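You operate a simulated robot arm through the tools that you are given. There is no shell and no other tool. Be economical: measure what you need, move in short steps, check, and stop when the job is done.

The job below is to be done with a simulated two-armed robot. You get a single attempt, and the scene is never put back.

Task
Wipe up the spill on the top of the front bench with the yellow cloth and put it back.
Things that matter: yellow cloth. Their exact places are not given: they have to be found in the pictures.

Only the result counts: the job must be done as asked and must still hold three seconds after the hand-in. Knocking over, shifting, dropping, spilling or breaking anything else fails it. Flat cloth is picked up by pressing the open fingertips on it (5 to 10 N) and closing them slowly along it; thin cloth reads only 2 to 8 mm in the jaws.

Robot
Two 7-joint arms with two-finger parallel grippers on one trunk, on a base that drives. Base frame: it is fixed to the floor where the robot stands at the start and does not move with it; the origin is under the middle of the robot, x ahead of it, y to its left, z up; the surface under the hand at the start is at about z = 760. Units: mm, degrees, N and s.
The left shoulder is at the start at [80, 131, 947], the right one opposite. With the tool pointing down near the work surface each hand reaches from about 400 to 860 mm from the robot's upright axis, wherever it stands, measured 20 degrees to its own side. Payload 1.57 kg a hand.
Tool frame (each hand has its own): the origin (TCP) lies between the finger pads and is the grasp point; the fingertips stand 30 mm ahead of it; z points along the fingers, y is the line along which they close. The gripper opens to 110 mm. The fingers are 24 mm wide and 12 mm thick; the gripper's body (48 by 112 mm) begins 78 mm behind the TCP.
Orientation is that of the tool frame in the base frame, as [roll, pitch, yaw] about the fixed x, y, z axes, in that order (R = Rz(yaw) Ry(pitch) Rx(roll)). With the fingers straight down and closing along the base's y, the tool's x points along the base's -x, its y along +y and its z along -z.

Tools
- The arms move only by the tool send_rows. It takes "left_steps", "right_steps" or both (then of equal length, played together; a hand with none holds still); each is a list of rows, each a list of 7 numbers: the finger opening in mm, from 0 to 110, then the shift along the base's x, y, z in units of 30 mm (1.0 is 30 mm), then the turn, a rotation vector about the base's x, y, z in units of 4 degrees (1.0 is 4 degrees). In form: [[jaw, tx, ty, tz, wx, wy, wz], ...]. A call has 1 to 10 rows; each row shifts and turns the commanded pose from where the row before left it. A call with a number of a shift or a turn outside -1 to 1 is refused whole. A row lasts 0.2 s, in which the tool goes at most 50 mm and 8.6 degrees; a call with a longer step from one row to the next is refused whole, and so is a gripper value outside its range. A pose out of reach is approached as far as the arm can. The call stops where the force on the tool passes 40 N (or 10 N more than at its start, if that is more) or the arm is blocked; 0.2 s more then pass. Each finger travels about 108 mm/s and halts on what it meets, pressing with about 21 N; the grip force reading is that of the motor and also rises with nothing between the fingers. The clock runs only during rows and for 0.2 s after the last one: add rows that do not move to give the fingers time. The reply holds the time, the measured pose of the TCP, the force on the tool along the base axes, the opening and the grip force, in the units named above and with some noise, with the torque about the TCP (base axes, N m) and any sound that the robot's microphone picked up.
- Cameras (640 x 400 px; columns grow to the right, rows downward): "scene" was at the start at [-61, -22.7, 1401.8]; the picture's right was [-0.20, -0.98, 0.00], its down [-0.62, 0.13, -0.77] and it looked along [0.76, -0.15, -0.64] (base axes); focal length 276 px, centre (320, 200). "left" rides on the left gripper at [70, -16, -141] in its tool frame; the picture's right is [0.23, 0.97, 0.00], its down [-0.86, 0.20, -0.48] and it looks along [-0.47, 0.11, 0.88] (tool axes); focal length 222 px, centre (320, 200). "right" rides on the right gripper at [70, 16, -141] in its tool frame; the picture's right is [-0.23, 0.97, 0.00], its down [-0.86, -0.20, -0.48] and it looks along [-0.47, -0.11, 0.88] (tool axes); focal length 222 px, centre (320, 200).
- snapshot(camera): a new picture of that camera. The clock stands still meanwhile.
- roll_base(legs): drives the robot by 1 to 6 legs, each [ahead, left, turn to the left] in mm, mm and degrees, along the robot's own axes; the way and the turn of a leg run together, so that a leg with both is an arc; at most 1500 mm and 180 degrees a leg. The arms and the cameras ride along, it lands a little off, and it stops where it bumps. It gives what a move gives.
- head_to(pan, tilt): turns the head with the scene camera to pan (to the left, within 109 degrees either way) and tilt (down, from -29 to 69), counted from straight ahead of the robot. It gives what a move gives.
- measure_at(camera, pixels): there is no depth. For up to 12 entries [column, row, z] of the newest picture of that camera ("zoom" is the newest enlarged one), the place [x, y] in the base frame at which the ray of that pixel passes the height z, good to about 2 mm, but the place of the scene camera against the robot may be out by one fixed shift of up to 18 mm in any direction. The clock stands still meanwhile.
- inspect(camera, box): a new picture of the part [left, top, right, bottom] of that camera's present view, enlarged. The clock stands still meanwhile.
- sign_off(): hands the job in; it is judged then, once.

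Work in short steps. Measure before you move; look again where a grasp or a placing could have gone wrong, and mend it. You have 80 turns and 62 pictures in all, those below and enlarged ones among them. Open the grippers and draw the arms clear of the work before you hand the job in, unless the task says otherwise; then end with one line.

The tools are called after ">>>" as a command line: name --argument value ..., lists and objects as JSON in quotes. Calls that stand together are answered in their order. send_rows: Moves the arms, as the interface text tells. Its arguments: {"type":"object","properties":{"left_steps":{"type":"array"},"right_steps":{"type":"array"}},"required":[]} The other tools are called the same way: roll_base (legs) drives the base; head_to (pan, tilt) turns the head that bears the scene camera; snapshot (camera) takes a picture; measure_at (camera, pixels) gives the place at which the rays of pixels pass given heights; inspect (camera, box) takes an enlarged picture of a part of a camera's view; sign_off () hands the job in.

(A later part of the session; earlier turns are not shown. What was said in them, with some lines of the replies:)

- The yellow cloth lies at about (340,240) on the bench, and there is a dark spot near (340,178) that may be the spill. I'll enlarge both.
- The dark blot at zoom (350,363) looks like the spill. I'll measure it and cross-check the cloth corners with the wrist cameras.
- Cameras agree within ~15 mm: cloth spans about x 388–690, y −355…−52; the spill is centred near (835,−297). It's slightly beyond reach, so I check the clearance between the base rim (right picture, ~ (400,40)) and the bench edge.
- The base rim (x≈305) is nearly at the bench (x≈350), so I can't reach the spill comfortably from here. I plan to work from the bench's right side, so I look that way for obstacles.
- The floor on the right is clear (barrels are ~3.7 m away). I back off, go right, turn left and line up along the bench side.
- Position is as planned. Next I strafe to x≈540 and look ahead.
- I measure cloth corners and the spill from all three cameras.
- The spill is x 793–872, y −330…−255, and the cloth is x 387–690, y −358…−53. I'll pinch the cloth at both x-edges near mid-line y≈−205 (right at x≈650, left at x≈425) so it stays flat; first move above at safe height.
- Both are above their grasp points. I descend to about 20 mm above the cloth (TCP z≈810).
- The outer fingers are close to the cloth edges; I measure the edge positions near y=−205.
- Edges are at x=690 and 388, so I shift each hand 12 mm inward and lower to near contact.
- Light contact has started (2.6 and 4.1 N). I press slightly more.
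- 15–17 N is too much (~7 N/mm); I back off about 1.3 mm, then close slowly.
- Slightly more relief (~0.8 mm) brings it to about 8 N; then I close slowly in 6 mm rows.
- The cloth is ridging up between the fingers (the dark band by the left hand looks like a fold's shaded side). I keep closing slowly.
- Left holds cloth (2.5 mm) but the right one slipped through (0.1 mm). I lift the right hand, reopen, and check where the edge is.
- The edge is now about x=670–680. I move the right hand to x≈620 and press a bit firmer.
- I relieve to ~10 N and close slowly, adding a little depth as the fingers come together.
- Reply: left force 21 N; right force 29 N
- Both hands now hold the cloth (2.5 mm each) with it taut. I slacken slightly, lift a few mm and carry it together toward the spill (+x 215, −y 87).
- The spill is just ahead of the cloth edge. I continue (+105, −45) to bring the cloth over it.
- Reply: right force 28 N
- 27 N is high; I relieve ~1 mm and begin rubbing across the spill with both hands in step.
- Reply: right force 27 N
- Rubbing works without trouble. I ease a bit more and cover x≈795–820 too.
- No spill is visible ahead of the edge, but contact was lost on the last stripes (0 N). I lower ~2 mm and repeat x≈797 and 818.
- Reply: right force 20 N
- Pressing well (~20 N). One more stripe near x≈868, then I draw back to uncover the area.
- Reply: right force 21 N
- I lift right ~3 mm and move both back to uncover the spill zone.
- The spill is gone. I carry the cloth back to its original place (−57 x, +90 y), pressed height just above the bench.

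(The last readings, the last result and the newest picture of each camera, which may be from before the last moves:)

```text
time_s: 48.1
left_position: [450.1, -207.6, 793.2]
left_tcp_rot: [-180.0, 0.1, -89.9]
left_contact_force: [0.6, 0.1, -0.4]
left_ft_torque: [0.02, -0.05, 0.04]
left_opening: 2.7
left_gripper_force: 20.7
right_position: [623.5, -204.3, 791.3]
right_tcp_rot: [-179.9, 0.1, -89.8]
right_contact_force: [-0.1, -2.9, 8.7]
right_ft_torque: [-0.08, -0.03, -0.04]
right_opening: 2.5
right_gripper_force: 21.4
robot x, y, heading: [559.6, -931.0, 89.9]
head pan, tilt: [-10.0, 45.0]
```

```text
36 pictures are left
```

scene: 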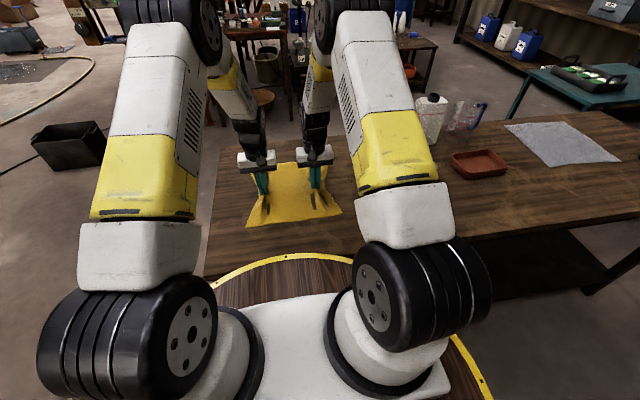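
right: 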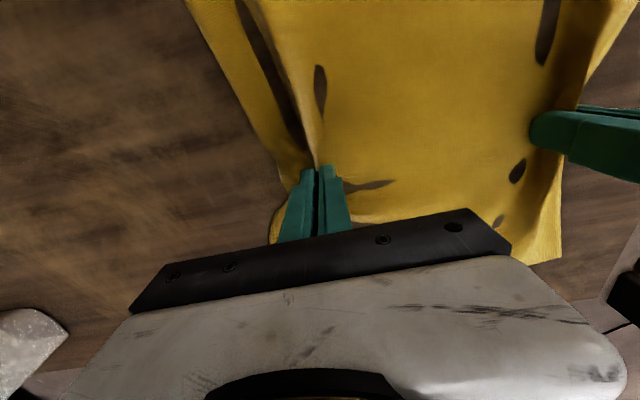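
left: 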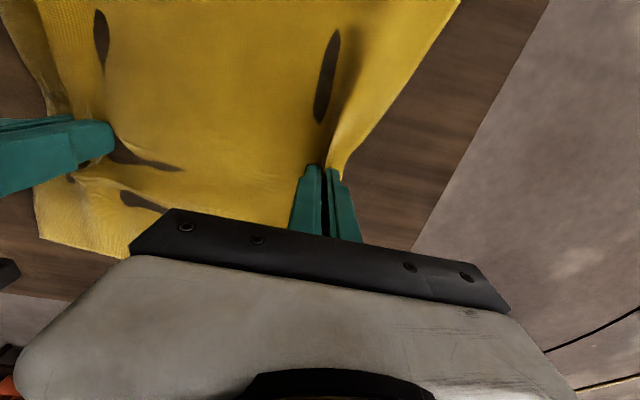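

The cloth is nearly in place with slight bunching on the far side. I open both jaws slowly at light contact to spread the folds outward.

>>> send_rows --right_steps '[[6, 0, 0, 0, 0, 0, 0], [14, 0, 0, 0, 0, 0, 0], [22, 0, 0, 0, 0, 0, 0], [30, 0, 0, 0, 0, 0, 0], [38, 0, 0, 0, 0, 0, 0], [46, 0, 0, 0, 0, 0, 0], [54, 0, 0, 0, 0, 0, 0], [62, 0, 0, 0, 0, 0, 0], [70, 0, 0, 0, 0, 0, 0]]' --left_steps '[[6, 0, 0, -0.05, 0, 0, 0], [14, 0, 0, 0, 0, 0, 0], [22, 0, 0, 0, 0, 0, 0], [30, 0, 0, 0, 0, 0, 0], [38, 0, 0, 0, 0, 0, 0], [46, 0, 0, 0, 0, 0, 0], [54, 0, 0, 0, 0, 0, 0], [62, 0, 0, 0, 0, 0, 0], [70, 0, 0, 0, 0, 0, 0]]'

>>> send_rows --right_steps '[[70, 0, 0, 1, 0, 0, 0], [70, 0, 0, 1, 0, 0, 0], [70, 0.5, -1, 1, 0, 0, 0], [70, 0.5, -1, 1, 0, 0, 0], [70, 0.5, -1, 1, 0, 0, 0], [70, 0.5, -1, 0, 0, 0, 0], [70, 1, -1, 0, 0, 0, 0], [70, 1, -1, 0, 0, 0, 0], [70, 1, -1, 0, 0, 0, 0], [70, 1, -1, 0, 0, 0, 0]]' --left_steps '[[70, 0, 0, 1, 0, 0, 0], [70, 0, 0, 1, 0, 0, 0], [70, 0, 0, 1, 0, 0, 0], [70, 0, 0, 1, 0, 0, 0], [70, 0, 0, 1, 0, 0, 0], [70, 0, 0, 1, 0, 0, 0], [70, 0, 0, 0, 0, 0, 0], [70, 0, 0, 0, 0, 0, 0], [70, 0, 0, 0, 0, 0, 0], [70, 0, 0, 0, 0, 0, 0]]'

>>> snapshot --camera "left"

>>> snapshot --camera "scene"

```text
time_s: 50.1
left_position: [450.1, -207.1, 792.2]
left_tcp_rot: [180.0, 0.0, -89.9]
left_contact_force: [0.3, -0.6, 3.2]
left_ft_torque: [0.03, 0.04, -0.05]
left_opening: 69.6
left_gripper_force: 0.1
right_position: [621.4, -204.3, 791.1]
right_tcp_rot: [-180.0, 0.0, -89.9]
right_contact_force: [-4.9, 0.9, 9.2]
right_ft_torque: [0.01, -0.15, 0.04]
right_opening: 63.6
right_gripper_force: 0.0
robot x, y, heading: [565.0, -927.8, 90.2]
head pan, tilt: [-10.0, 45.0]
```

```text
time_s: 52.3
left_position: [450.3, -209.7, 969.6]
left_tcp_rot: [179.9, 0.0, -89.9]
left_contact_force: [0.2, 0.2, -0.6]
left_ft_torque: [0.02, -0.06, -0.01]
left_opening: 69.7
left_gripper_force: 0.0
right_position: [801.4, -444.8, 942.8]
right_tcp_rot: [-180.0, -0.1, -89.9]
right_contact_force: [-1.6, 0.2, 0.0]
right_ft_torque: [-0.04, -0.06, -0.02]
right_opening: 69.9
right_gripper_force: 0.1
robot x, y, heading: [559.8, -928.7, 90.3]
head pan, tilt: [-10.0, 45.0]
```

```text
35 pictures are left
```

left: 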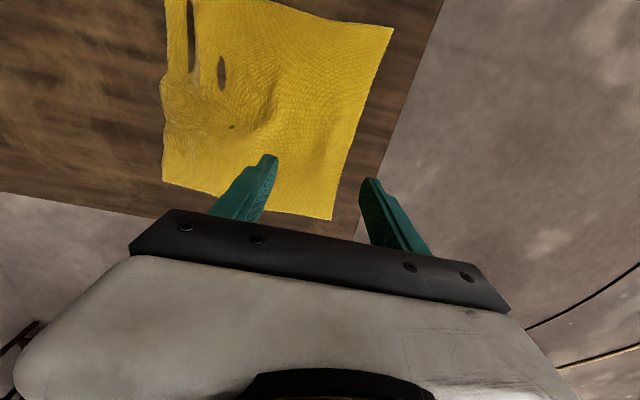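

```text
34 pictures are left
```

scene: 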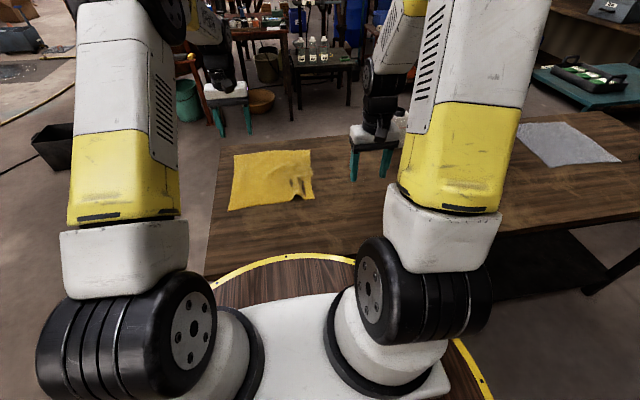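

Cloth corners (228,211), (314,200), (312,150), (234,155) nearly match the start. I retract both hands off the bench and check the spill area closely.

>>> send_rows --right_steps '[[70, 1, -1, 0, 0, 0, 0], [70, 1, -1, 0, 0, 0, 0], [70, 1, -0.5, 0, 0, 0, 0], [70, 1, 0, 0, 0, 0, 0], [70, 0, 0, 0, 0, 0, 0]]' --left_steps '[[70, 0, -1, 0, 0, 0, 0], [70, 0, -1, 0, 0, 0, 0], [70, 0, -1, 0, 0, 0, 0], [70, 0, -1, 0, 0, 0, 0], [70, 0, -1, 0, 0, 0, 0]]'

>>> inspect --camera "scene" --box '[200, 110, 420, 250]'

>>> snapshot --camera "left"

```text
time_s: 53.5
left_position: [450.0, -357.8, 970.0]
left_tcp_rot: [179.9, 0.0, -90.0]
left_contact_force: [0.4, 0.3, 0.4]
left_ft_torque: [-0.02, -0.01, 0.01]
left_opening: 69.8
left_gripper_force: 0.0
right_position: [923.6, -521.7, 941.7]
right_tcp_rot: [179.9, -0.1, -89.9]
right_contact_force: [1.0, 0.8, 0.2]
right_ft_torque: [-0.07, -0.03, 0.02]
right_opening: 70.0
right_gripper_force: 0.1
robot x, y, heading: [556.4, -928.7, 90.0]
head pan, tilt: [-10.0, 45.0]
```

```text
2.86 times, centred on (310, 180) of scene
```

zoom: 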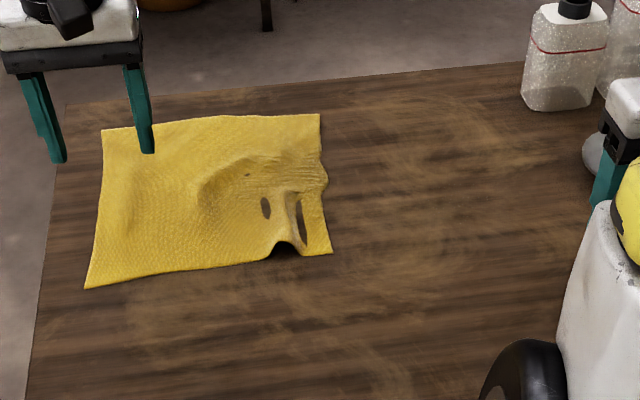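

```text
32 pictures are left
```

left: 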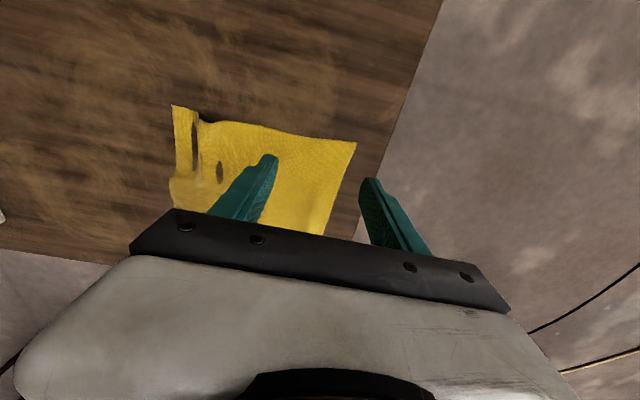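

The spill area is clean, the cloth lies at its original spot, the hands are open and clear, and nothing else has moved. Handing in.

>>> sign_off

```text
The job is handed in.
```

I wiped up the spill with the yellow cloth, put the cloth back in its original place with a few creases near its right edge, and drew both open hands clear.
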